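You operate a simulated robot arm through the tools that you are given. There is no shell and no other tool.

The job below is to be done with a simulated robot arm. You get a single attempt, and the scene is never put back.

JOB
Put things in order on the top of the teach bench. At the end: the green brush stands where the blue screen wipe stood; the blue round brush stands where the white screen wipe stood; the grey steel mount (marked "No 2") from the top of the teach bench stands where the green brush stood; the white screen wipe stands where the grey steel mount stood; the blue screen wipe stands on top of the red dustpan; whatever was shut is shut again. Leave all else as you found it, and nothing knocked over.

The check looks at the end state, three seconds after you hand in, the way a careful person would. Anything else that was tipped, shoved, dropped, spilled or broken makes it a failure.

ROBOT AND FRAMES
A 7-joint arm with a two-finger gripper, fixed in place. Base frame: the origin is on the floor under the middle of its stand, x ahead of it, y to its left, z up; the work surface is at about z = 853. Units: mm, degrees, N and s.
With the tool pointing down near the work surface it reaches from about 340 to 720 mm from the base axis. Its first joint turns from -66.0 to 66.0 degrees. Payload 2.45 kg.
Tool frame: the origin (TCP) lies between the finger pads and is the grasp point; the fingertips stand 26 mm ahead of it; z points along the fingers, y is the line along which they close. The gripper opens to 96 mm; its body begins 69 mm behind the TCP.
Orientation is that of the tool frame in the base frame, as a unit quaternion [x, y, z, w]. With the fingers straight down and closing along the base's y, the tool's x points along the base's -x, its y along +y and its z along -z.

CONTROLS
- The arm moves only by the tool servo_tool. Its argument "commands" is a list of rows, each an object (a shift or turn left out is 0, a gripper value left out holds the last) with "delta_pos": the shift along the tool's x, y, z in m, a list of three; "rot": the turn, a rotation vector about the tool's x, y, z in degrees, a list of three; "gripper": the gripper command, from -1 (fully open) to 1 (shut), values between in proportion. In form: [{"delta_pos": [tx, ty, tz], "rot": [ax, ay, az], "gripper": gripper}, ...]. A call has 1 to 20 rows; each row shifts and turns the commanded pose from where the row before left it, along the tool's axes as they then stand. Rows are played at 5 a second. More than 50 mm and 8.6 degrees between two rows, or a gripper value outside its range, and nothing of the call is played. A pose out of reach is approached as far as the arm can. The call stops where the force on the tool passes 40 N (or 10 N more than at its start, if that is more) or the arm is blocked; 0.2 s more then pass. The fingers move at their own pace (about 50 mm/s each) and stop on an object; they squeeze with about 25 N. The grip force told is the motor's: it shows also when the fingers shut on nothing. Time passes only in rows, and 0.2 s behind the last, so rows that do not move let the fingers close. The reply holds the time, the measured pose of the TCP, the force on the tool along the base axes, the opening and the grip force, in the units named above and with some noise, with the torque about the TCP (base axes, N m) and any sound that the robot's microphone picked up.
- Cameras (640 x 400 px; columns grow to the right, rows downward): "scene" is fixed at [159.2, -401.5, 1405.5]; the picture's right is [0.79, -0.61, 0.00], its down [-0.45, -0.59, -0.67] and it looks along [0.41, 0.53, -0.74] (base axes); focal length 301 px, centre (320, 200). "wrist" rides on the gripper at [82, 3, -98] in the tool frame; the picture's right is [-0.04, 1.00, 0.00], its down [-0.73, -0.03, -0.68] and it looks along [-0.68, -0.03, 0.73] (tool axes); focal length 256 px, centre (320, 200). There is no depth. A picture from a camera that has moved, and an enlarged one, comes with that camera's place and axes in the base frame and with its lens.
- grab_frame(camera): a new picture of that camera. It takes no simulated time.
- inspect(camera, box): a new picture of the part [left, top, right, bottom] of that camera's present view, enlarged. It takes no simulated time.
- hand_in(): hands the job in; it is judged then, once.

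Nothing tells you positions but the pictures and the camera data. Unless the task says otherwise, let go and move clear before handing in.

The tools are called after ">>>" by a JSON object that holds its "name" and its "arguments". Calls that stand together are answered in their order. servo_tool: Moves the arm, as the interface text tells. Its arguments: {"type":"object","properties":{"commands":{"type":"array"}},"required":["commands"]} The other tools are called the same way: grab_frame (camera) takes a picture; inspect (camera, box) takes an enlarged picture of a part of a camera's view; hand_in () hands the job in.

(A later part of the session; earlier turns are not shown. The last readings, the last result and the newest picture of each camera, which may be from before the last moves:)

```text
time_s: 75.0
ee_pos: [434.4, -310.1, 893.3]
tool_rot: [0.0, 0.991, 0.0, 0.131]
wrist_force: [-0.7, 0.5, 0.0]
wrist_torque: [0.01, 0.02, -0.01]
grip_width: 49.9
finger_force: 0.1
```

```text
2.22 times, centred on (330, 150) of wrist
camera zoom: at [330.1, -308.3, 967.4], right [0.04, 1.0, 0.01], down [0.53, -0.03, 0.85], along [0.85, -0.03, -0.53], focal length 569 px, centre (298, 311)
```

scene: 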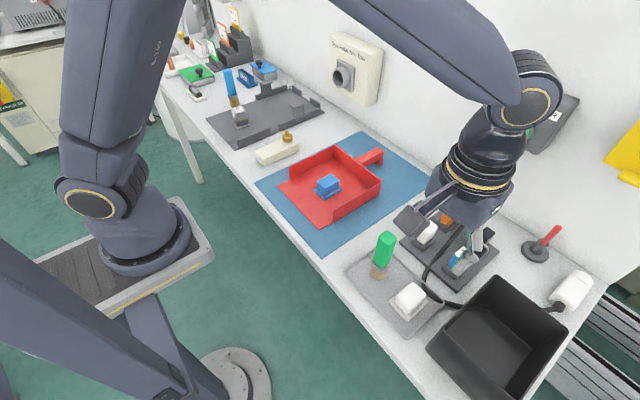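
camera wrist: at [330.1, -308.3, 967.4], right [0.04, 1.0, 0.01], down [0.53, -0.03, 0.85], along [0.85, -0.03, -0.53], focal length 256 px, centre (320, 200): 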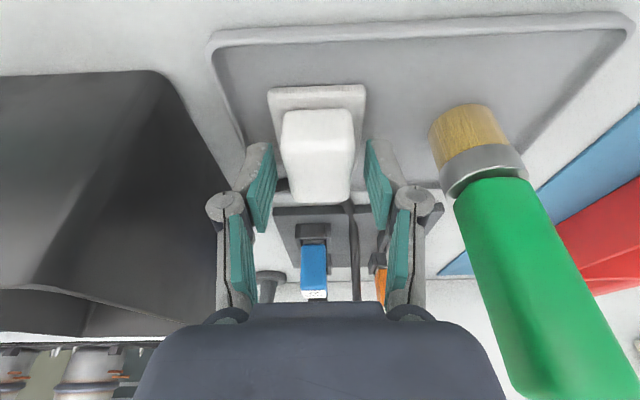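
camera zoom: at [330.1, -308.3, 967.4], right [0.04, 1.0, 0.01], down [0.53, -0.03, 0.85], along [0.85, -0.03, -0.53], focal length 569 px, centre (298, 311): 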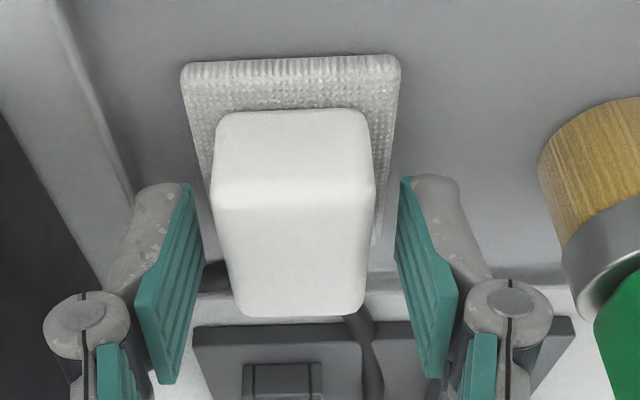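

>>> {"name": "servo_tool", "arguments": {"commands": [{"delta_pos": [0, -0.0008, 0]}, {"gripper": 1}, {}, {}, {}, {}]}}

>>> {"name": "grab_frame", "arguments": {"camera": "wrist"}}

>>> {"name": "inspect", "arguments": {"camera": "scene", "box": [340, 190, 480, 330]}}

```text
time_s: 76.4
ee_pos: [435.0, -311.8, 892.4]
tool_rot: [0.0, 0.991, 0.001, 0.131]
wrist_force: [0.8, -0.7, 1.5]
wrist_torque: [-0.04, 0.05, -0.01]
grip_width: 32.9
finger_force: 25.2
```

```text
taken
camera wrist: at [330.0, -309.0, 967.3], right [0.04, 1.0, 0.01], down [0.53, -0.03, 0.85], along [0.85, -0.03, -0.53], focal length 256 px, centre (320, 200)
```

wrist: 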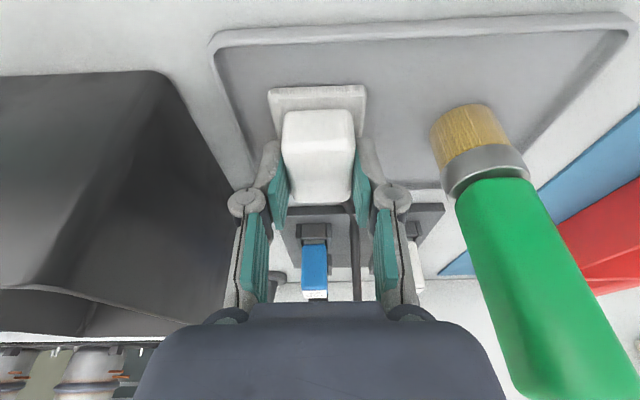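

```text
2.86 times, centred on (410, 260) of scene
camera zoom: at [159.2, -401.5, 1405.5], right [0.79, -0.61, 0.0], down [-0.45, -0.59, -0.67], along [0.41, 0.53, -0.74], focal length 861 px, centre (63, 29)
```

zoom: 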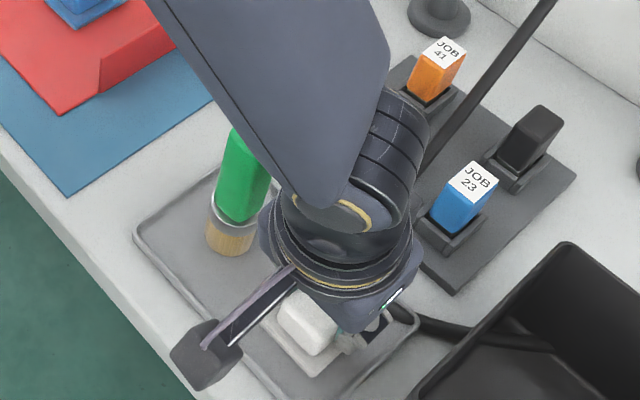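

White wipe gripped (33 mm). Lifting straight up past the brush, then checking.

>>> {"name": "servo_tool", "arguments": {"commands": [{"delta_pos": [-0.0026, 0, -0.0097]}, {"delta_pos": [-0.0064, 0, -0.0242]}, {"delta_pos": [-0.0077, 0, -0.029]}, {"delta_pos": [-0.0102, 0, -0.0387]}, {"delta_pos": [-0.0102, 0, -0.0387]}, {"delta_pos": [-0.0077, 0, -0.029]}, {}]}}

>>> {"name": "grab_frame", "arguments": {"camera": "wrist"}}

>>> {"name": "grab_frame", "arguments": {"camera": "scene"}}

```text
time_s: 78.0
ee_pos: [435.1, -312.9, 1070.6]
tool_rot: [0.0, 0.991, 0.0, 0.13]
wrist_force: [-0.1, 0.6, -0.5]
wrist_torque: [-0.01, 0.01, 0.0]
grip_width: 32.9
finger_force: 25.1
```

```text
taken
camera wrist: at [331.4, -310.7, 1144.3], right [0.04, 1.0, 0.01], down [0.53, -0.03, 0.85], along [0.85, -0.03, -0.53], focal length 256 px, centre (320, 200)
```

wrist: 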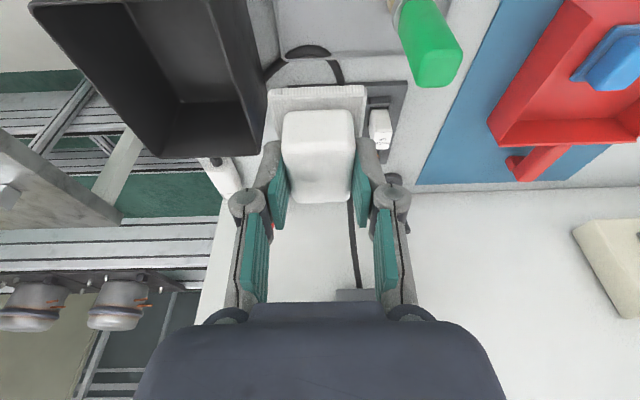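

```text
taken
```

scene: 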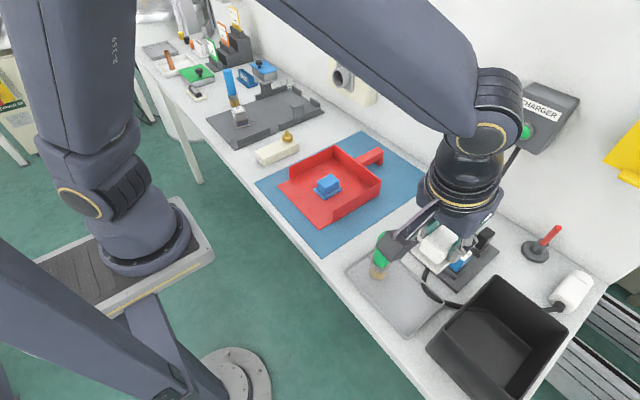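

The wipe is lifted cleanly. Carrying it over to the fixture side, keeping the tilt.

>>> {"name": "servo_tool", "arguments": {"commands": [{"delta_pos": [-0.002, 0.025, 0.0005]}, {"delta_pos": [-0.004, 0.04, 0.0011]}, {"delta_pos": [-0.004, 0.04, 0.0011]}, {"delta_pos": [-0.004, 0.04, 0.0011]}, {"delta_pos": [-0.004, 0.04, 0.0011]}, {"delta_pos": [-0.004, 0.04, 0.0011]}, {"delta_pos": [-0.004, 0.04, 0.0011]}, {"delta_pos": [-0.004, 0.04, 0.0011]}, {"delta_pos": [-0.004, 0.04, 0.0011]}, {"delta_pos": [-0.004, 0.04, 0.0011]}, {"delta_pos": [-0.004, 0.04, 0.0011]}, {"delta_pos": [-0.004, 0.04, 0.0011]}, {"delta_pos": [-0.004, 0.04, 0.0011]}, {"delta_pos": [-0.004, 0.04, 0.0011]}, {"delta_pos": [-0.004, 0.04, 0.0011]}, {"delta_pos": [-0.004, 0.04, 0.0011]}, {"delta_pos": [-0.004, 0.04, 0.0011]}, {"delta_pos": [-0.002, 0.025, 0.0005]}, {}]}}

>>> {"name": "grab_frame", "arguments": {"camera": "wrist"}}

>>> {"name": "grab_frame", "arguments": {"camera": "scene"}}

```text
time_s: 82.0
ee_pos: [504.9, 378.6, 1068.6]
tool_rot: [0.0, 0.991, 0.0, 0.131]
wrist_force: [0.0, -0.2, -0.6]
wrist_torque: [-0.01, -0.01, 0.0]
grip_width: 32.7
finger_force: 25.1
```

```text
taken
camera wrist: at [400.7, 381.1, 1143.3], right [0.04, 1.0, 0.01], down [0.53, -0.03, 0.85], along [0.85, -0.03, -0.53], focal length 256 px, centre (320, 200)
```

wrist: 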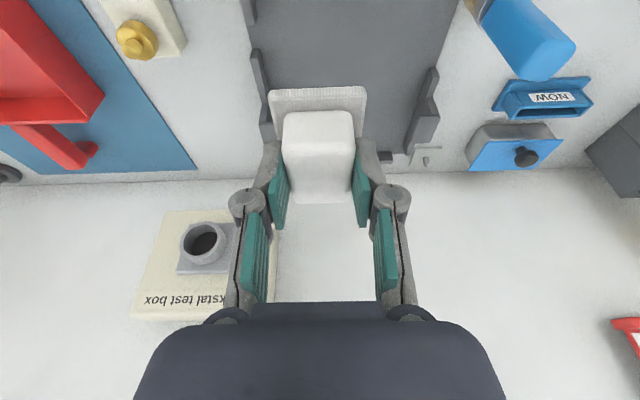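

```text
taken
```

scene: 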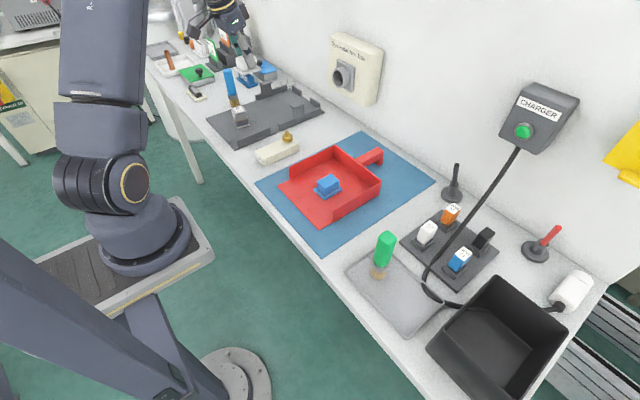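

Now moving outward and down to above the mount's old spot (623,394,960).

>>> {"name": "servo_tool", "arguments": {"commands": [{"delta_pos": [-0.0172, 0.0031, 0.0271]}, {"delta_pos": [-0.0172, 0.0031, 0.0271]}, {"delta_pos": [-0.0172, 0.0031, 0.0271]}, {"delta_pos": [-0.0172, 0.0031, 0.0271]}, {"delta_pos": [-0.0172, 0.0031, 0.0271]}, {}, {}]}}

>>> {"name": "grab_frame", "arguments": {"camera": "wrist"}}

>>> {"name": "inspect", "arguments": {"camera": "scene", "box": [210, 20, 350, 140]}}

```text
time_s: 83.6
ee_pos: [623.0, 393.0, 962.8]
tool_rot: [0.0, 0.991, 0.0, 0.131]
wrist_force: [-0.7, 0.4, -0.4]
wrist_torque: [-0.03, -0.04, 0.0]
grip_width: 32.8
finger_force: 25.4
```

```text
taken
camera wrist: at [518.8, 395.4, 1037.0], right [0.04, 1.0, 0.01], down [0.53, -0.03, 0.85], along [0.85, -0.03, -0.53], focal length 256 px, centre (320, 200)
```

wrist: 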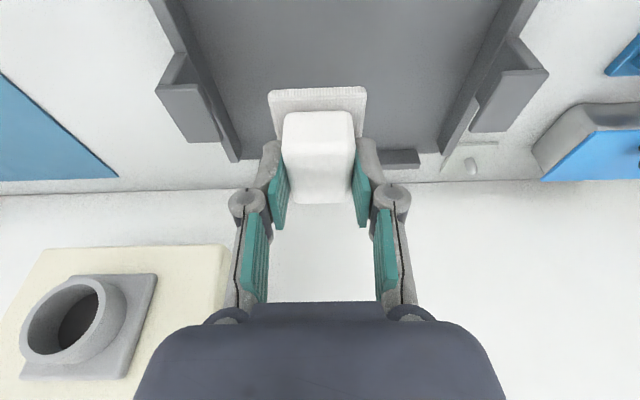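

```text
3.33 times, centred on (280, 80) of scene
camera zoom: at [159.3, -401.5, 1405.5], right [0.79, -0.61, 0.0], down [-0.45, -0.59, -0.67], along [0.41, 0.53, -0.74], focal length 1004 px, centre (453, 600)
```

zoom: 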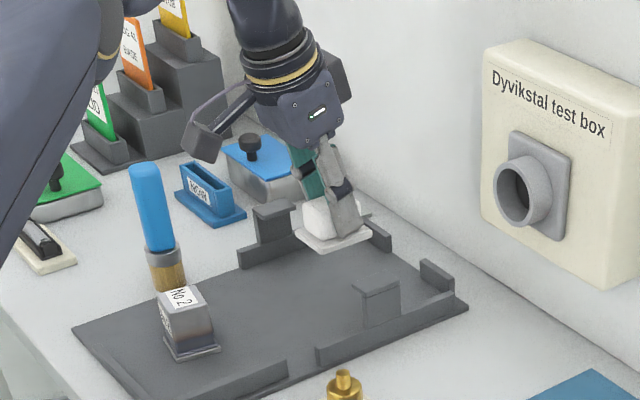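

Aligned over the mount's old spot. Lowering towards the plate.

>>> {"name": "servo_tool", "arguments": {"commands": [{"delta_pos": [0.0064, 0.0013, 0.0242]}, {"delta_pos": [0.0064, 0, 0.0242]}, {"delta_pos": [0.0031, 0, 0.0116]}, {}, {}]}}

>>> {"name": "grab_frame", "arguments": {"camera": "wrist"}}

>>> {"name": "inspect", "arguments": {"camera": "scene", "box": [245, 60, 335, 130]}}

```text
time_s: 84.8
ee_pos: [624.7, 395.6, 897.7]
tool_rot: [0.0, 0.991, 0.0, 0.131]
wrist_force: [-0.1, -0.2, -0.6]
wrist_torque: [0.01, -0.01, 0.02]
grip_width: 32.7
finger_force: 25.1
```

```text
taken
camera wrist: at [519.9, 396.8, 972.1], right [0.04, 1.0, 0.01], down [0.53, -0.03, 0.85], along [0.85, -0.03, -0.53], focal length 256 px, centre (320, 200)
```

wrist: 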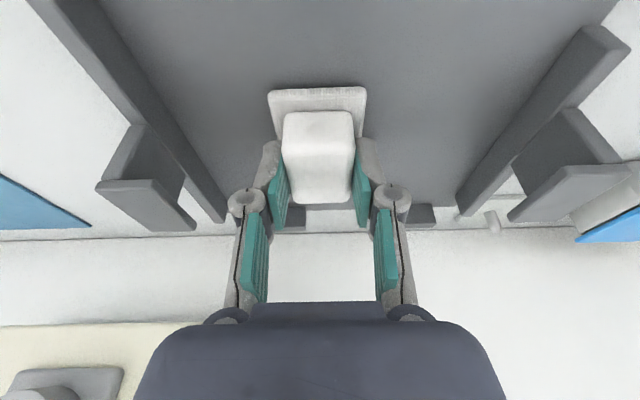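

```text
5.71 times, centred on (290, 95) of scene
camera zoom: at [159.3, -401.5, 1405.5], right [0.79, -0.61, 0.0], down [-0.45, -0.59, -0.67], along [0.41, 0.53, -0.74], focal length 1721 px, centre (491, 800)
```

zoom: 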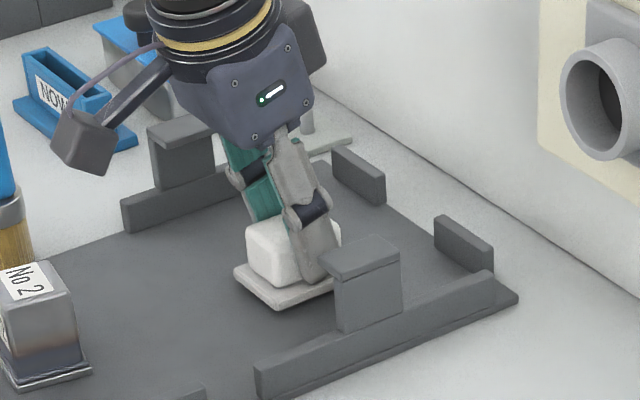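

>>> {"name": "servo_tool", "arguments": {"commands": [{"delta_pos": [0.0003, 0, 0.001]}, {}]}}

>>> {"name": "servo_tool", "arguments": {"commands": [{"delta_pos": [0.0003, 0, 0.001]}, {}]}}

>>> {"name": "servo_tool", "arguments": {"commands": [{"delta_pos": [0.0003, 0, 0.001]}, {}]}}

```text
time_s: 85.4
ee_pos: [626.9, 396.5, 896.5]
tool_rot: [0.0, 0.991, 0.001, 0.131]
wrist_force: [0.3, 0.0, -0.5]
wrist_torque: [0.01, -0.02, -0.02]
grip_width: 32.9
finger_force: 25.7
```

```text
time_s: 86.0
ee_pos: [624.8, 396.9, 897.5]
tool_rot: [0.0, 0.992, 0.001, 0.13]
wrist_force: [-0.6, 0.1, 0.9]
wrist_torque: [0.02, -0.03, -0.01]
grip_width: 32.7
finger_force: 25.0
```

```text
time_s: 86.6
ee_pos: [624.3, 396.6, 894.9]
tool_rot: [-0.001, 0.991, 0.0, 0.13]
wrist_force: [0.4, 0.3, 0.3]
wrist_torque: [0.01, -0.01, -0.02]
grip_width: 32.8
finger_force: 24.5
```

>>> {"name": "servo_tool", "arguments": {"commands": [{"delta_pos": [0.0012, -0.0018, 0.0006]}, {}]}}

>>> {"name": "servo_tool", "arguments": {"commands": [{"delta_pos": [0.0003, 0, 0.001]}, {}]}}

>>> {"name": "servo_tool", "arguments": {"commands": [{"delta_pos": [0.0002, 0, 0.0007]}, {}]}}

```text
time_s: 87.2
ee_pos: [624.1, 396.8, 894.0]
tool_rot: [0.0, 0.991, 0.0, 0.132]
wrist_force: [1.5, 1.7, 7.2]
wrist_torque: [0.0, 0.03, 0.0]
grip_width: 33.0
finger_force: 24.7
```

```text
time_s: 87.8
ee_pos: [623.7, 395.9, 894.5]
tool_rot: [0.0, 0.991, 0.001, 0.132]
wrist_force: [-0.8, 4.1, 16.8]
wrist_torque: [0.09, 0.13, 0.04]
grip_width: 32.8
finger_force: 24.7
```

```text
time_s: 88.4
ee_pos: [623.9, 396.1, 893.5]
tool_rot: [0.0, 0.991, 0.001, 0.132]
wrist_force: [0.7, 4.4, 18.5]
wrist_torque: [0.17, -0.17, 0.02]
grip_width: 33.0
finger_force: 25.4
```

Contact confirmed. Easing off, releasing gently, and rising vertically.

>>> {"name": "servo_tool", "arguments": {"commands": [{"delta_pos": [-0.0003, 0, -0.001]}, {"gripper": 0.15}, {}, {"gripper": -0.15}, {}, {}]}}

>>> {"name": "grab_frame", "arguments": {"camera": "wrist"}}

>>> {"name": "servo_tool", "arguments": {"commands": [{"delta_pos": [-0.0052, 0, -0.0193]}, {"delta_pos": [-0.0078, 0, -0.029]}, {"delta_pos": [-0.0052, 0, -0.0193]}, {"delta_pos": [0.03, 0, -0.01]}, {"delta_pos": [0.03, 0, -0.02]}, {"delta_pos": [0.03, 0, -0.03]}, {}]}}

>>> {"name": "grab_frame", "arguments": {"camera": "wrist"}}

>>> {"name": "grab_frame", "arguments": {"camera": "scene"}}

```text
time_s: 89.8
ee_pos: [623.5, 394.3, 893.2]
tool_rot: [0.0, 0.991, 0.0, 0.131]
wrist_force: [0.0, 0.8, 0.9]
wrist_torque: [0.01, -0.01, -0.04]
grip_width: 55.4
finger_force: 0.0
```

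```text
taken
camera wrist: at [518.9, 396.3, 967.6], right [0.04, 1.0, 0.01], down [0.53, -0.03, 0.85], along [0.85, -0.03, -0.53], focal length 256 px, centre (320, 200)
```

wrist: 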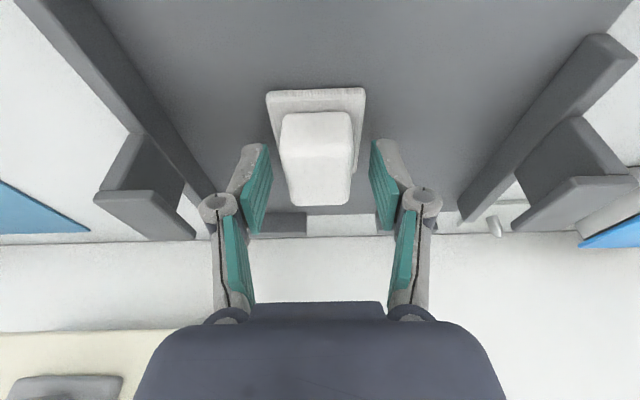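

```text
time_s: 91.4
ee_pos: [517.5, 396.5, 999.5]
tool_rot: [0.0, 0.991, 0.0, 0.131]
wrist_force: [0.7, 0.1, 0.1]
wrist_torque: [0.0, -0.02, 0.0]
grip_width: 55.6
finger_force: 0.0
```

```text
taken
camera wrist: at [412.6, 397.9, 1073.3], right [0.04, 1.0, 0.01], down [0.53, -0.03, 0.85], along [0.85, -0.03, -0.53], focal length 256 px, centre (320, 200)
```

wrist: 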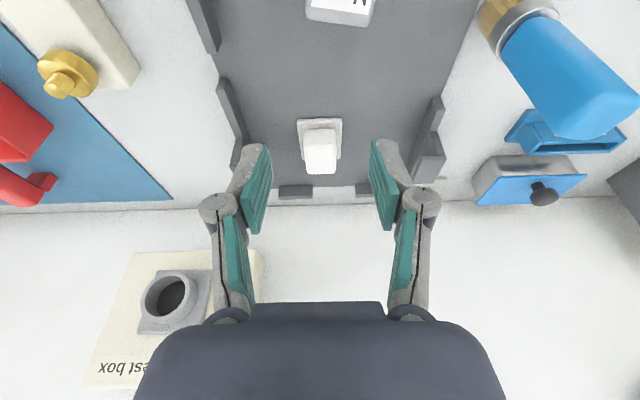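

```text
taken
```

scene: 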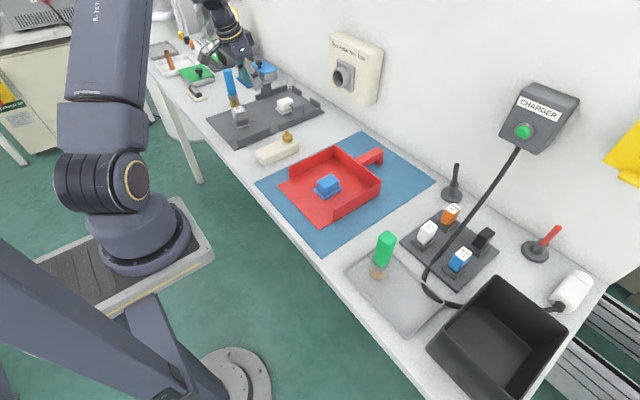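

White wipe stands where the mount was. Next is the blue round brush; I'll level the tool, rise, and take a look at it from the robot side.

>>> {"name": "servo_tool", "arguments": {"commands": [{"delta_pos": [0.0077, 0, -0.029]}, {"delta_pos": [0.0077, 0, -0.029]}, {"rot": [0, 5, 0]}, {"rot": [0, 5, 0]}, {"rot": [0, 5, 0]}, {"delta_pos": [0.03, 0.02, 0]}, {"delta_pos": [0.03, 0.02, 0]}, {"delta_pos": [0.03, 0.02, 0]}, {"delta_pos": [0.03, 0.02, 0]}, {"delta_pos": [0.025, 0.02, 0]}, {"delta_pos": [0.015, 0.015, 0]}, {}]}}

>>> {"name": "grab_frame", "arguments": {"camera": "wrist"}}

>>> {"name": "grab_frame", "arguments": {"camera": "scene"}}

>>> {"name": "inspect", "arguments": {"camera": "wrist", "box": [230, 80, 430, 230]}}

```text
time_s: 94.0
ee_pos: [330.4, 511.2, 1050.6]
tool_rot: [0.0, 1.0, -0.001, 0.0]
wrist_force: [-0.4, -0.5, -0.2]
wrist_torque: [0.03, 0.01, -0.01]
grip_width: 55.1
finger_force: 0.1
```

```text
taken
camera wrist: at [248.3, 512.8, 1148.7], right [0.04, 1.0, 0.0], down [0.73, -0.03, 0.68], along [0.68, -0.03, -0.73], focal length 256 px, centre (320, 200)
```

wrist: 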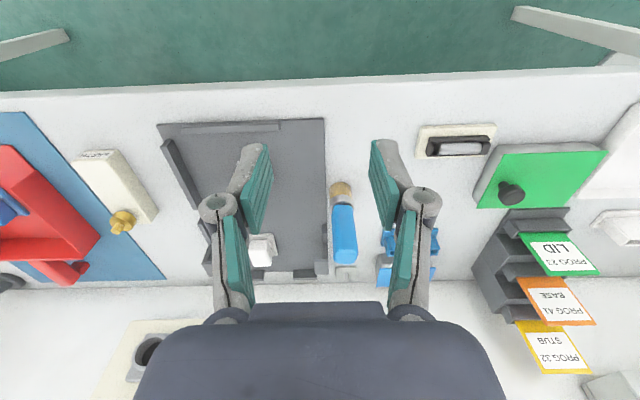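

```text
taken
```

scene: 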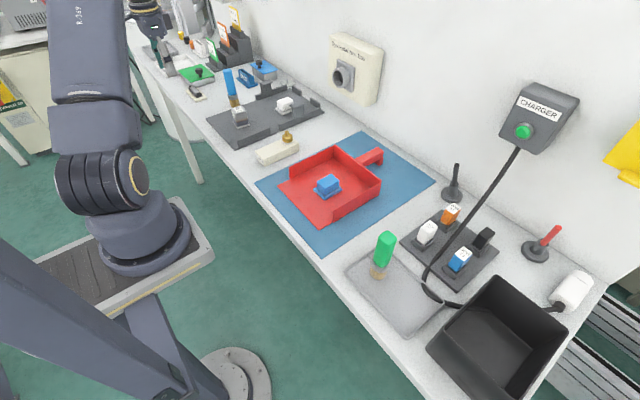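

```text
2.67 times, centred on (330, 155) of wrist
camera zoom: at [248.3, 512.8, 1148.7], right [0.04, 1.0, 0.0], down [0.73, -0.03, 0.68], along [0.68, -0.03, -0.73], focal length 683 px, centre (293, 320)
```

zoom: 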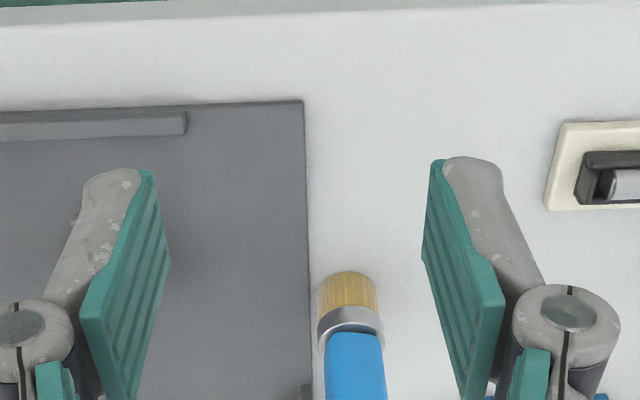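

The blue brush stands at about (504,532), r≈733, so I'll again use the 15° tilt. Tilting here first, then moving to near-above it.

>>> {"name": "servo_tool", "arguments": {"commands": [{"rot": [0, -5, 0], "gripper": -0.15}, {"rot": [0, -5, 0]}, {"rot": [0, -5, 0]}, {}, {"delta_pos": [-0.0329, 0.0044, 0.0108]}, {"delta_pos": [-0.0329, 0.0044, 0.0108]}, {"delta_pos": [-0.0329, 0.0044, 0.0108]}, {"delta_pos": [-0.0329, 0.0044, 0.0108]}, {}, {}]}}

>>> {"name": "grab_frame", "arguments": {"camera": "wrist"}}

>>> {"name": "inspect", "arguments": {"camera": "scene", "box": [130, 0, 330, 140]}}

```text
time_s: 96.2
ee_pos: [469.6, 527.2, 1041.8]
tool_rot: [0.0, 0.991, -0.001, 0.13]
wrist_force: [0.1, 0.9, 0.2]
wrist_torque: [0.01, 0.01, 0.01]
grip_width: 54.9
finger_force: 0.0
```

```text
taken
camera wrist: at [364.6, 529.3, 1116.9], right [0.04, 1.0, 0.01], down [0.53, -0.03, 0.85], along [0.85, -0.03, -0.53], focal length 256 px, centre (320, 200)
```

wrist: 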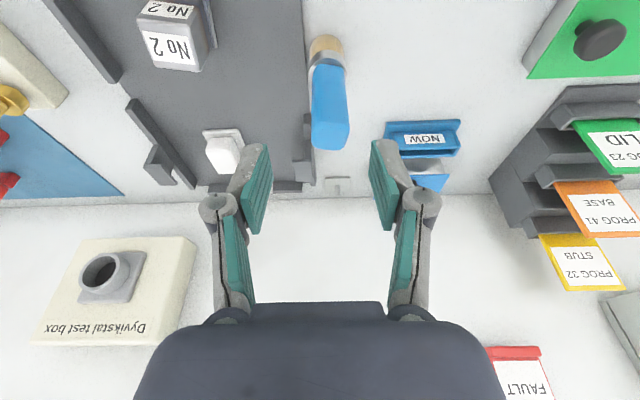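

```text
2.86 times, centred on (230, 70) of scene
camera zoom: at [159.2, -401.5, 1405.5], right [0.79, -0.61, 0.0], down [-0.45, -0.59, -0.67], along [0.41, 0.53, -0.74], focal length 861 px, centre (577, 571)
```

zoom: 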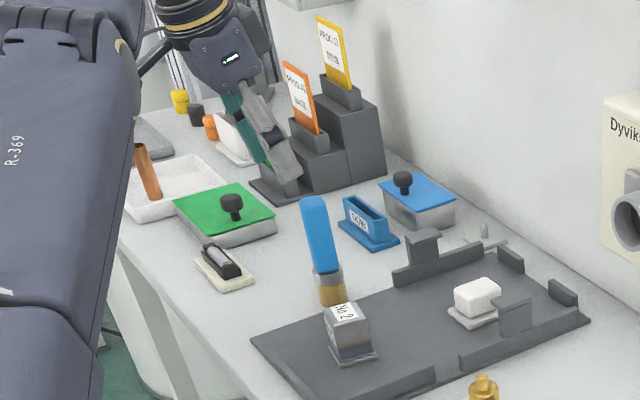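

Brush axis confirmed at (504,532.5). Moving directly above, then partly down and checking.

>>> {"name": "servo_tool", "arguments": {"commands": [{"delta_pos": [-0.0167, 0.0031, 0.0044]}, {"delta_pos": [-0.0167, 0.0031, 0.0044]}, {}, {}]}}

>>> {"name": "grab_frame", "arguments": {"camera": "wrist"}}

>>> {"name": "inspect", "arguments": {"camera": "scene", "box": [130, 0, 330, 140]}}

```text
time_s: 97.2
ee_pos: [492.5, 516.5, 1037.0]
tool_rot: [0.0, 0.991, 0.0, 0.131]
wrist_force: [0.1, -0.7, 0.0]
wrist_torque: [0.0, -0.02, 0.02]
grip_width: 55.4
finger_force: 0.0
out of reach, approached as far as the arm can: row 1, 2
```

```text
taken
camera wrist: at [387.5, 518.5, 1110.8], right [0.04, 1.0, 0.01], down [0.53, -0.03, 0.85], along [0.85, -0.03, -0.53], focal length 256 px, centre (320, 200)
```

wrist: 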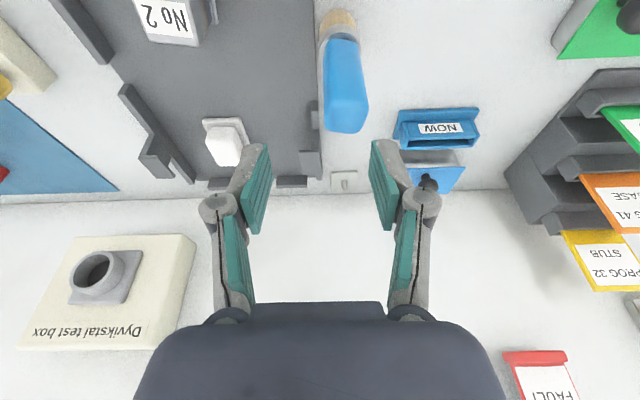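

```text
2.86 times, centred on (230, 70) of scene
camera zoom: at [159.2, -401.5, 1405.5], right [0.79, -0.61, 0.0], down [-0.45, -0.59, -0.67], along [0.41, 0.53, -0.74], focal length 861 px, centre (577, 571)
```

zoom: 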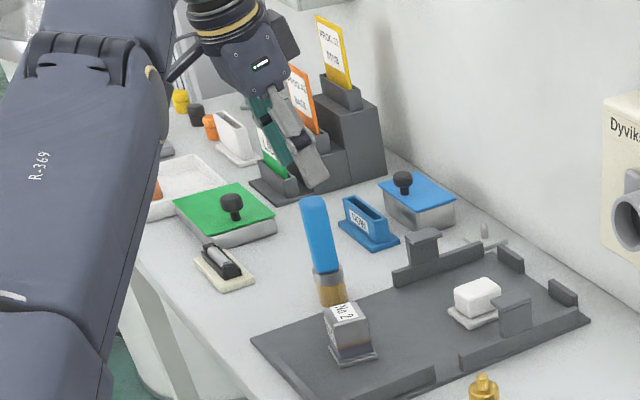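

At this height the arm falls about 20 mm short with this tilt direction. I'll turn the tool about the vertical so the tilt points radially and increase it to 25°, which gives enough reach from above.

>>> {"name": "servo_tool", "arguments": {"commands": [{"rot": [-2.01, 0, -7.505]}, {"rot": [-2.01, 0, -7.505]}, {"rot": [-2.01, 0, -7.505]}, {"rot": [-2.01, 0, -7.505]}, {"rot": [-2.01, 0, -7.505]}, {"rot": [-2.01, 0, -7.505]}, {"rot": [0, -5, 0]}, {"rot": [0, -5, 0]}, {}, {}]}}

>>> {"name": "grab_frame", "arguments": {"camera": "wrist"}}

>>> {"name": "inspect", "arguments": {"camera": "scene", "box": [130, 0, 330, 140]}}

```text
time_s: 99.4
ee_pos: [491.8, 515.5, 1038.9]
tool_rot: [-0.386, 0.897, 0.086, 0.199]
wrist_force: [0.1, 0.2, -0.5]
wrist_torque: [0.0, 0.0, -0.04]
grip_width: 55.4
finger_force: 0.1
```

```text
taken
camera wrist: at [409.2, 433.0, 1093.6], right [-0.7, 0.71, 0.02], down [0.28, 0.25, 0.93], along [0.66, 0.65, -0.38], focal length 256 px, centre (320, 200)
```

wrist: 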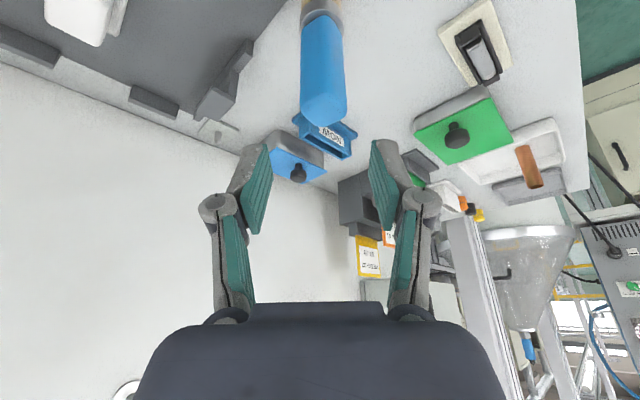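

```text
2.86 times, centred on (230, 70) of scene
camera zoom: at [159.2, -401.5, 1405.5], right [0.79, -0.61, 0.0], down [-0.45, -0.59, -0.67], along [0.41, 0.53, -0.74], focal length 861 px, centre (577, 571)
```

zoom: 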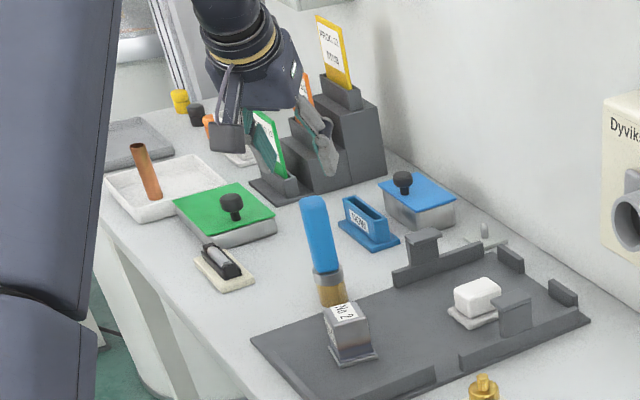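

The tilt is now radial at 25°. Moving the last 21 mm outward to sit directly above the brush.

>>> {"name": "servo_tool", "arguments": {"commands": [{"delta_pos": [-0.0095, 0.0013, 0.0044]}, {"delta_pos": [-0.0095, 0.0013, 0.0044]}, {}, {}]}}

>>> {"name": "grab_frame", "arguments": {"camera": "wrist"}}

>>> {"name": "inspect", "arguments": {"camera": "scene", "box": [130, 0, 330, 140]}}

```text
time_s: 100.4
ee_pos: [505.1, 532.1, 1037.8]
tool_rot: [-0.386, 0.897, 0.085, 0.199]
wrist_force: [0.3, 1.0, 0.3]
wrist_torque: [-0.01, 0.02, -0.02]
grip_width: 55.2
finger_force: 0.0
```

```text
taken
camera wrist: at [422.1, 449.7, 1093.2], right [-0.7, 0.71, 0.02], down [0.28, 0.25, 0.93], along [0.66, 0.65, -0.38], focal length 256 px, centre (320, 200)
```

wrist: 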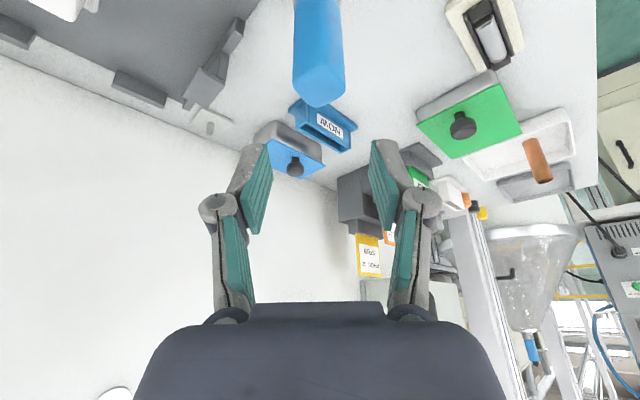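

```text
2.86 times, centred on (230, 70) of scene
camera zoom: at [159.2, -401.5, 1405.5], right [0.79, -0.61, 0.0], down [-0.45, -0.59, -0.67], along [0.41, 0.53, -0.74], focal length 861 px, centre (577, 571)
```

zoom: 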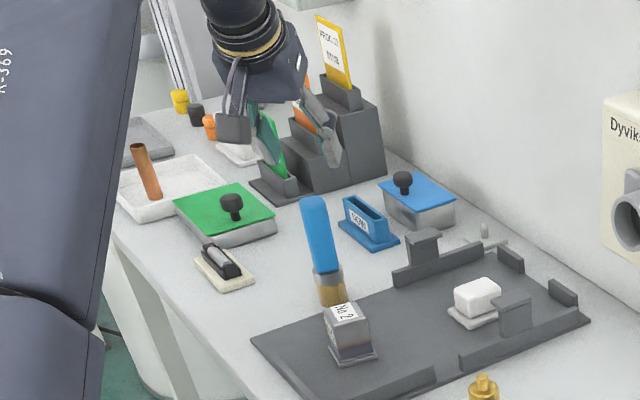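

Aligned with the handle. Descending in two stages.

>>> {"name": "servo_tool", "arguments": {"commands": [{"delta_pos": [0.0127, -0.0004, 0.0272]}, {"delta_pos": [0.0127, -0.0004, 0.0272]}, {}, {}]}}

>>> {"name": "grab_frame", "arguments": {"camera": "wrist"}}

>>> {"name": "inspect", "arguments": {"camera": "scene", "box": [180, 30, 290, 120]}}

```text
time_s: 101.4
ee_pos: [504.9, 532.6, 980.3]
tool_rot: [-0.386, 0.897, 0.086, 0.199]
wrist_force: [0.3, 0.7, -0.4]
wrist_torque: [-0.01, -0.01, 0.0]
grip_width: 55.3
finger_force: 0.1
```

```text
taken
camera wrist: at [422.3, 449.5, 1034.9], right [-0.7, 0.71, 0.02], down [0.28, 0.25, 0.93], along [0.66, 0.65, -0.38], focal length 256 px, centre (320, 200)
```

wrist: 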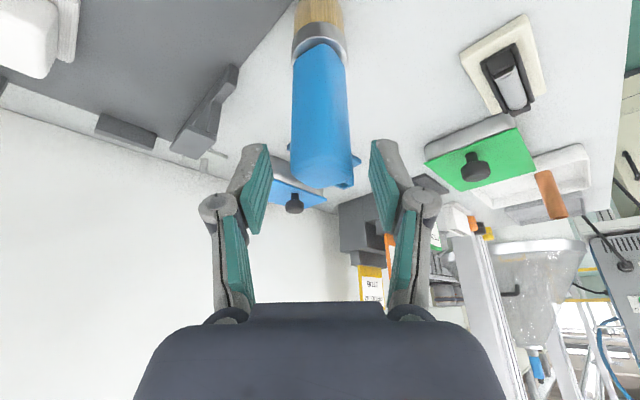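

```text
4.44 times, centred on (235, 75) of scene
camera zoom: at [159.2, -401.5, 1405.5], right [0.79, -0.61, 0.0], down [-0.45, -0.59, -0.67], along [0.41, 0.53, -0.74], focal length 1339 px, centre (698, 756)
```

zoom: 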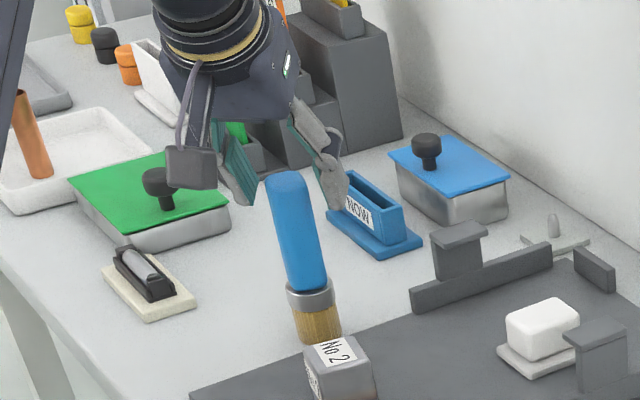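

Handle centred between the fingers. Descending the remaining 45 mm.

>>> {"name": "servo_tool", "arguments": {"commands": [{"delta_pos": [0.0095, 0, 0.0204]}, {"delta_pos": [0.0095, 0, 0.0204]}, {}, {}]}}

>>> {"name": "grab_frame", "arguments": {"camera": "wrist"}}

>>> {"name": "inspect", "arguments": {"camera": "scene", "box": [180, 30, 290, 120]}}

```text
time_s: 102.4
ee_pos: [507.4, 532.1, 935.4]
tool_rot: [-0.387, 0.896, 0.086, 0.199]
wrist_force: [-0.4, 0.6, 0.3]
wrist_torque: [0.01, -0.01, -0.03]
grip_width: 55.1
finger_force: 0.1
```

```text
taken
camera wrist: at [424.5, 448.9, 988.7], right [-0.7, 0.71, 0.02], down [0.28, 0.25, 0.93], along [0.66, 0.65, -0.38], focal length 256 px, centre (320, 200)
```

wrist: 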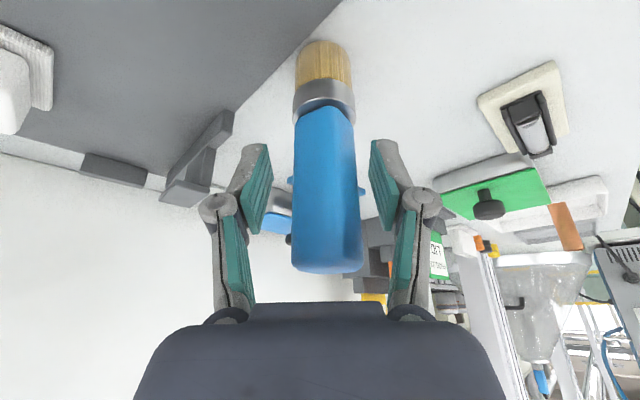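

```text
4.44 times, centred on (235, 75) of scene
camera zoom: at [159.2, -401.5, 1405.5], right [0.79, -0.61, 0.0], down [-0.45, -0.59, -0.67], along [0.41, 0.53, -0.74], focal length 1339 px, centre (698, 756)
```

zoom: 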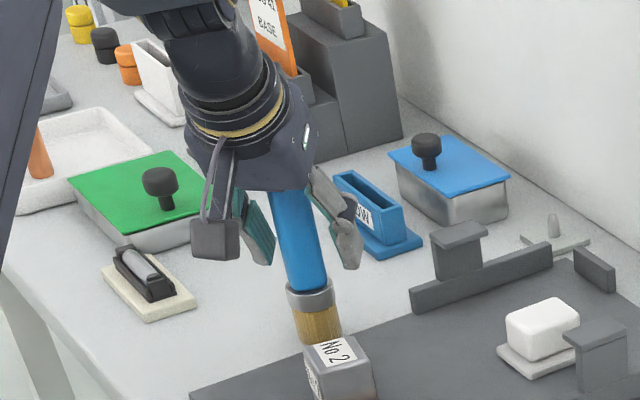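

A 2 mm lateral correction, then close on the handle.

>>> {"name": "servo_tool", "arguments": {"commands": [{"delta_pos": [0, 0.0022, 0]}, {}, {"gripper": 1}, {}, {}, {}, {}]}}

>>> {"name": "grab_frame", "arguments": {"camera": "wrist"}}

>>> {"name": "inspect", "arguments": {"camera": "scene", "box": [180, 30, 290, 120]}}

```text
time_s: 104.0
ee_pos: [505.6, 534.2, 935.2]
tool_rot: [-0.386, 0.897, 0.086, 0.199]
wrist_force: [0.0, 0.6, 2.5]
wrist_torque: [0.04, 0.08, 0.01]
grip_width: 37.1
finger_force: 24.7
```

```text
taken
camera wrist: at [423.1, 450.9, 988.3], right [-0.7, 0.71, 0.02], down [0.28, 0.25, 0.93], along [0.66, 0.65, -0.38], focal length 256 px, centre (320, 200)
```

wrist: 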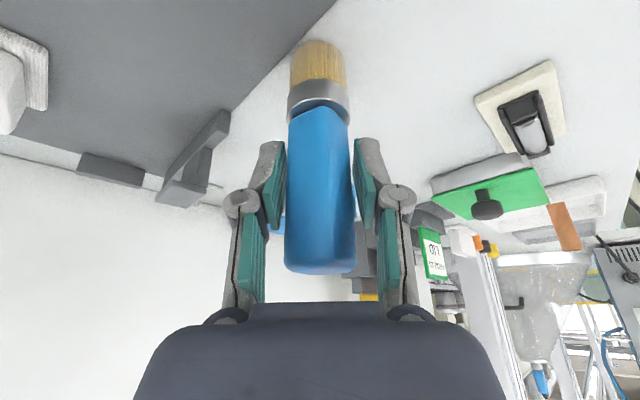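

```text
4.44 times, centred on (235, 75) of scene
camera zoom: at [159.2, -401.5, 1405.5], right [0.79, -0.61, 0.0], down [-0.45, -0.59, -0.67], along [0.41, 0.53, -0.74], focal length 1339 px, centre (698, 756)
```

zoom: 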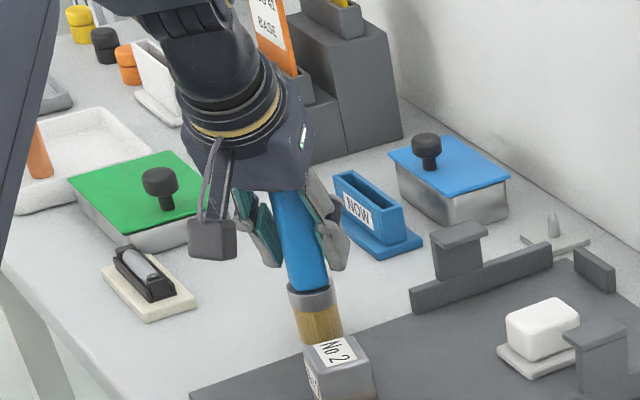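

The grip reads 37 mm: the handle is square-sectioned and I'm holding it across the corners. I'll open again and turn the tool about the vertical through the brush axis so the pads face its flat sides.

>>> {"name": "servo_tool", "arguments": {"commands": [{"gripper": 0.0}, {}, {"gripper": -0.3}, {}, {}]}}

>>> {"name": "servo_tool", "arguments": {"commands": [{"rot": [3.28, 0, 7.04]}, {"rot": [3.28, 0, 7.04]}, {}, {}]}}

>>> {"name": "grab_frame", "arguments": {"camera": "wrist"}}

>>> {"name": "inspect", "arguments": {"camera": "scene", "box": [180, 30, 290, 120]}}

```text
time_s: 105.2
ee_pos: [506.4, 533.5, 934.3]
tool_rot: [-0.386, 0.897, 0.085, 0.199]
wrist_force: [-0.2, 0.3, 0.0]
wrist_torque: [0.01, 0.03, 0.02]
grip_width: 62.4
finger_force: 0.1
```

```text
time_s: 106.2
ee_pos: [503.6, 533.7, 931.5]
tool_rot: [-0.261, 0.941, 0.058, 0.209]
wrist_force: [-0.8, 0.3, -0.1]
wrist_torque: [0.01, 0.0, 0.0]
grip_width: 62.3
finger_force: 0.1
```

```text
taken
camera wrist: at [402.7, 475.8, 987.9], right [-0.48, 0.88, 0.02], down [0.34, 0.17, 0.93], along [0.81, 0.45, -0.38], focal length 256 px, centre (320, 200)
```

wrist: 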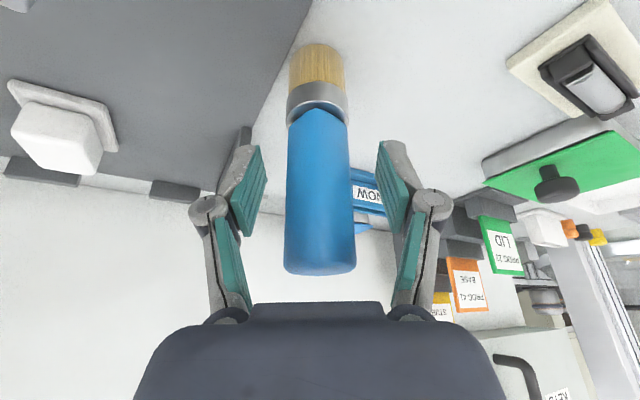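

```text
4.44 times, centred on (235, 75) of scene
camera zoom: at [159.2, -401.5, 1405.5], right [0.79, -0.61, 0.0], down [-0.45, -0.59, -0.67], along [0.41, 0.53, -0.74], focal length 1339 px, centre (698, 756)
```

zoom: 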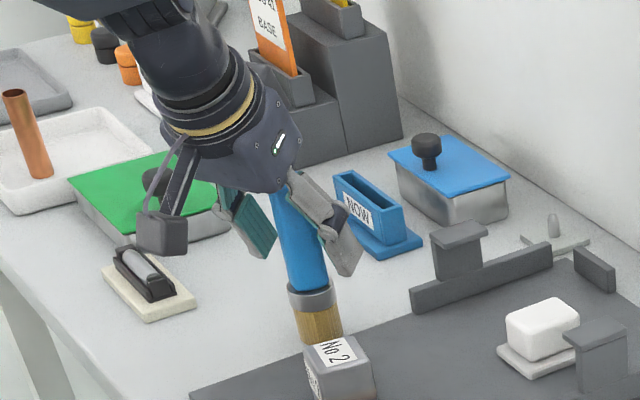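

The handle is indeed squarish (28 mm seen square-on). Continuing the turn back to yaw 0.

>>> {"name": "servo_tool", "arguments": {"commands": [{"rot": [3.28, 0, 7.04]}, {"rot": [3.28, 0, 7.04]}, {"rot": [3.28, 0, 7.04]}, {"rot": [3.28, 0, 7.04]}, {}, {}]}}

>>> {"name": "grab_frame", "arguments": {"camera": "wrist"}}

>>> {"name": "inspect", "arguments": {"camera": "scene", "box": [180, 30, 290, 120]}}

```text
time_s: 107.6
ee_pos: [504.0, 535.8, 931.8]
tool_rot: [0.001, 0.976, -0.001, 0.217]
wrist_force: [-0.9, -0.3, 0.6]
wrist_torque: [-0.03, -0.02, 0.01]
grip_width: 62.7
finger_force: 0.0
```

```text
taken
camera wrist: at [387.9, 536.7, 987.3], right [0.04, 1.0, 0.02], down [0.38, -0.03, 0.93], along [0.93, -0.03, -0.38], focal length 256 px, centre (320, 200)
```

wrist: 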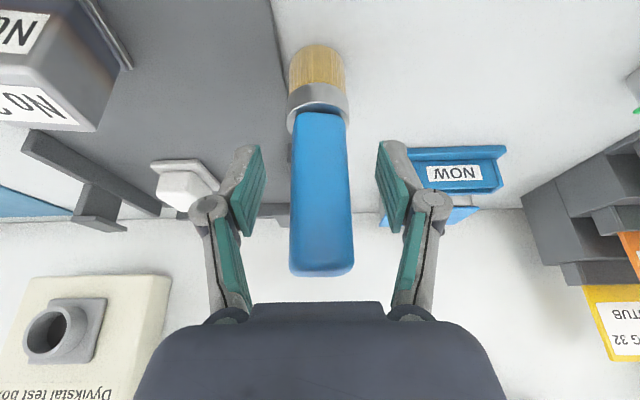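

```text
4.44 times, centred on (235, 75) of scene
camera zoom: at [159.2, -401.5, 1405.5], right [0.79, -0.61, 0.0], down [-0.45, -0.59, -0.67], along [0.41, 0.53, -0.74], focal length 1339 px, centre (698, 756)
```

zoom: 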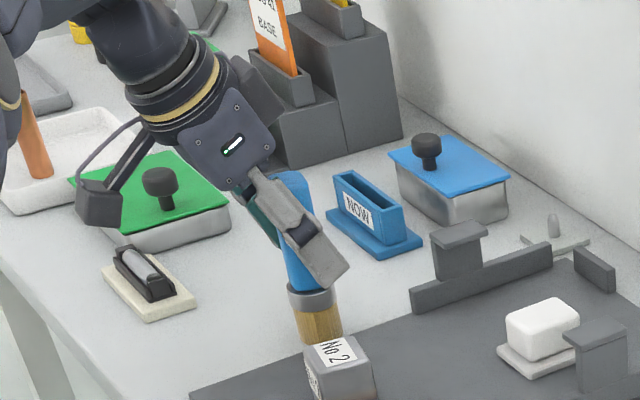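

Square-on now and centred. Closing on the flats.

>>> {"name": "servo_tool", "arguments": {"commands": [{"gripper": 0.2}, {}, {"gripper": 1}, {}, {}, {}]}}

>>> {"name": "grab_frame", "arguments": {"camera": "wrist"}}

>>> {"name": "inspect", "arguments": {"camera": "scene", "box": [180, 30, 290, 120]}}

```text
time_s: 109.0
ee_pos: [503.5, 535.9, 933.5]
tool_rot: [0.0, 0.976, 0.0, 0.217]
wrist_force: [-0.4, 0.0, 1.0]
wrist_torque: [0.01, -0.05, -0.01]
grip_width: 27.2
finger_force: 24.9
```

```text
taken
camera wrist: at [387.9, 536.6, 987.5], right [0.04, 1.0, 0.02], down [0.38, -0.03, 0.93], along [0.93, -0.03, -0.38], focal length 256 px, centre (320, 200)
```

wrist: 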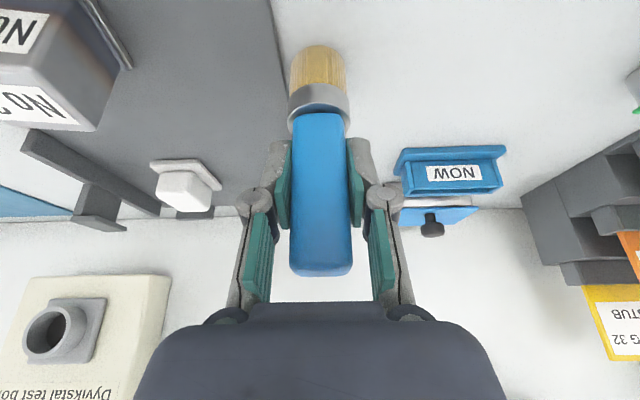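

```text
4.44 times, centred on (235, 75) of scene
camera zoom: at [159.2, -401.5, 1405.5], right [0.79, -0.61, 0.0], down [-0.45, -0.59, -0.67], along [0.41, 0.53, -0.74], focal length 1339 px, centre (698, 756)
```

zoom: 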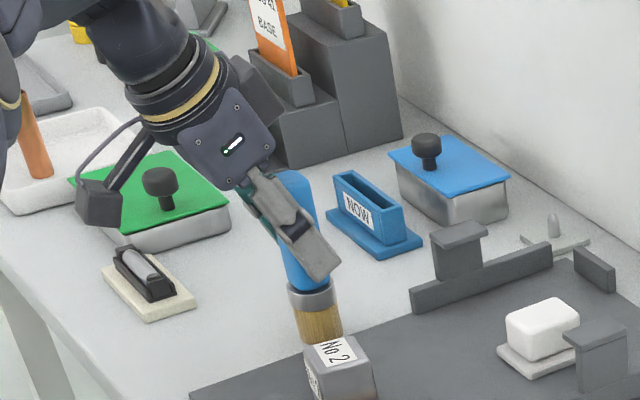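

Firm grip on the flats (27 mm). Lifting a little, then moving up and inward.

>>> {"name": "servo_tool", "arguments": {"commands": [{"delta_pos": [-0.0021, 0, -0.0045]}, {"delta_pos": [-0.0063, 0, -0.0136]}, {}]}}

>>> {"name": "inspect", "arguments": {"camera": "scene", "box": [180, 30, 290, 120]}}

>>> {"name": "servo_tool", "arguments": {"commands": [{"delta_pos": [0.009, 0, -0.0329]}, {"delta_pos": [0.009, 0, -0.0329]}, {"delta_pos": [0.009, 0, -0.0329]}, {"delta_pos": [0.009, 0, -0.0329]}, {"delta_pos": [0.009, 0, -0.0329]}, {"delta_pos": [0.009, 0, -0.0329]}, {}, {}]}}

>>> {"name": "grab_frame", "arguments": {"camera": "wrist"}}

>>> {"name": "grab_frame", "arguments": {"camera": "scene"}}

```text
time_s: 109.8
ee_pos: [504.1, 534.5, 953.1]
tool_rot: [0.001, 0.976, 0.0, 0.216]
wrist_force: [0.6, -1.2, -0.7]
wrist_torque: [0.0, 0.0, 0.0]
grip_width: 27.1
finger_force: 25.2
```

```text
4.44 times, centred on (235, 75) of scene
camera zoom: at [159.3, -401.5, 1405.5], right [0.79, -0.61, 0.0], down [-0.45, -0.59, -0.67], along [0.41, 0.53, -0.74], focal length 1339 px, centre (698, 756)
```

zoom: 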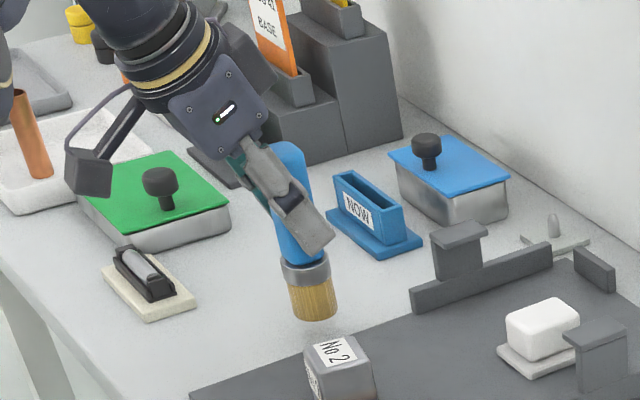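

```text
time_s: 111.6
ee_pos: [371.5, 532.6, 1110.9]
tool_rot: [0.0, 0.976, -0.001, 0.217]
wrist_force: [0.0, 0.2, -0.4]
wrist_torque: [0.03, -0.03, 0.0]
grip_width: 27.3
finger_force: 25.1
```

```text
taken
camera wrist: at [255.5, 534.2, 1166.0], right [0.04, 1.0, 0.02], down [0.38, -0.03, 0.93], along [0.93, -0.03, -0.38], focal length 256 px, centre (320, 200)
```

wrist: 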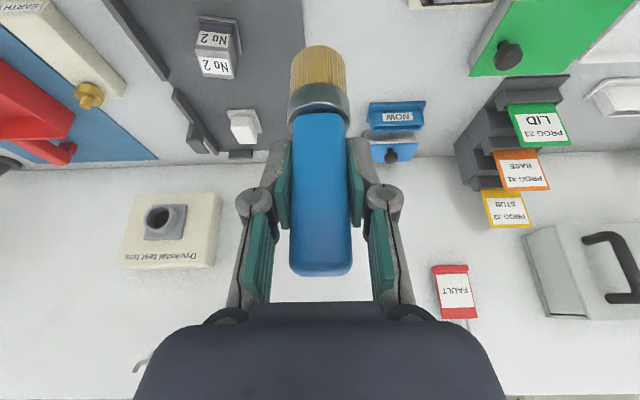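

```text
taken
```

scene: 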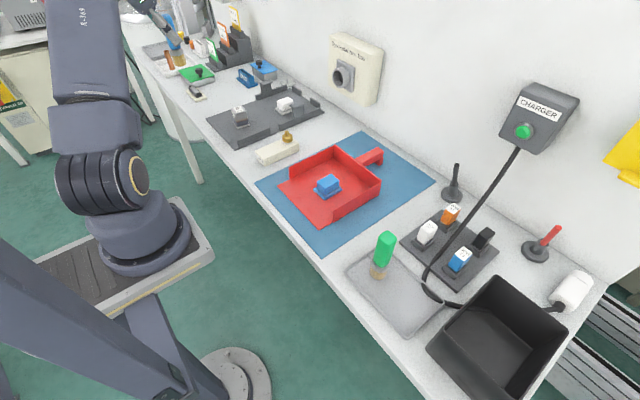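

Now carrying the brush across at height towards the white wipe's old place.

>>> {"name": "servo_tool", "arguments": {"commands": [{"delta_pos": [-0.0014, -0.02, 0.0006]}, {"delta_pos": [-0.0027, -0.036, 0.0013]}, {"delta_pos": [-0.0027, -0.04, 0.0013]}, {"delta_pos": [-0.0027, -0.04, 0.0013]}, {"delta_pos": [-0.0027, -0.04, 0.0013]}, {"delta_pos": [-0.0027, -0.04, 0.0013]}, {"delta_pos": [-0.0027, -0.04, 0.0013]}, {"delta_pos": [-0.0027, -0.04, 0.0013]}, {"delta_pos": [-0.0027, -0.04, 0.0013]}, {"delta_pos": [-0.0027, -0.04, 0.0013]}, {"delta_pos": [-0.0027, -0.04, 0.0013]}, {"delta_pos": [-0.0027, -0.04, 0.0013]}, {}]}}

>>> {"name": "servo_tool", "arguments": {"commands": [{"delta_pos": [-0.0027, -0.03, 0.0013]}, {"delta_pos": [-0.0027, -0.04, 0.0013]}, {"delta_pos": [-0.0027, -0.04, 0.0013]}, {"delta_pos": [-0.0027, -0.04, 0.0013]}, {"delta_pos": [-0.0027, -0.04, 0.0013]}, {"delta_pos": [-0.0027, -0.04, 0.0013]}, {"delta_pos": [-0.0027, -0.04, 0.0013]}, {"delta_pos": [-0.0027, -0.04, 0.0013]}, {"delta_pos": [-0.0027, -0.04, 0.0013]}, {"delta_pos": [-0.0027, -0.036, 0.0013]}, {"delta_pos": [-0.0014, -0.005, 0.0006]}, {}, {}]}}

>>> {"name": "grab_frame", "arguments": {"camera": "wrist"}}

>>> {"name": "grab_frame", "arguments": {"camera": "scene"}}

```text
time_s: 114.4
ee_pos: [403.3, 78.1, 1111.0]
tool_rot: [0.001, 0.976, -0.001, 0.217]
wrist_force: [-0.3, 0.0, -0.2]
wrist_torque: [0.0, 0.0, -0.01]
grip_width: 27.1
finger_force: 25.4
```

```text
time_s: 117.2
ee_pos: [437.3, -313.1, 1110.2]
tool_rot: [0.0, 0.976, 0.0, 0.217]
wrist_force: [0.4, -0.4, -0.8]
wrist_torque: [0.02, -0.01, -0.02]
grip_width: 27.3
finger_force: 25.2
```

```text
taken
camera wrist: at [320.8, -311.7, 1163.9], right [0.04, 1.0, 0.02], down [0.38, -0.03, 0.93], along [0.93, -0.03, -0.38], focal length 256 px, centre (320, 200)
```

wrist: 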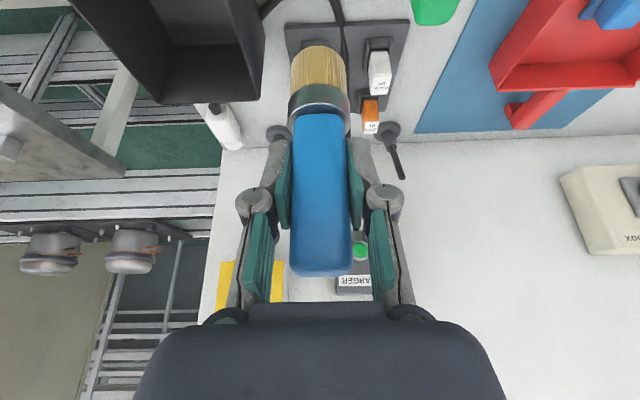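

```text
taken
```

scene: 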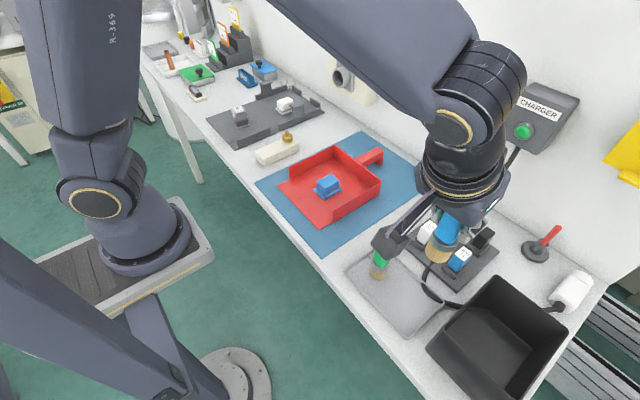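

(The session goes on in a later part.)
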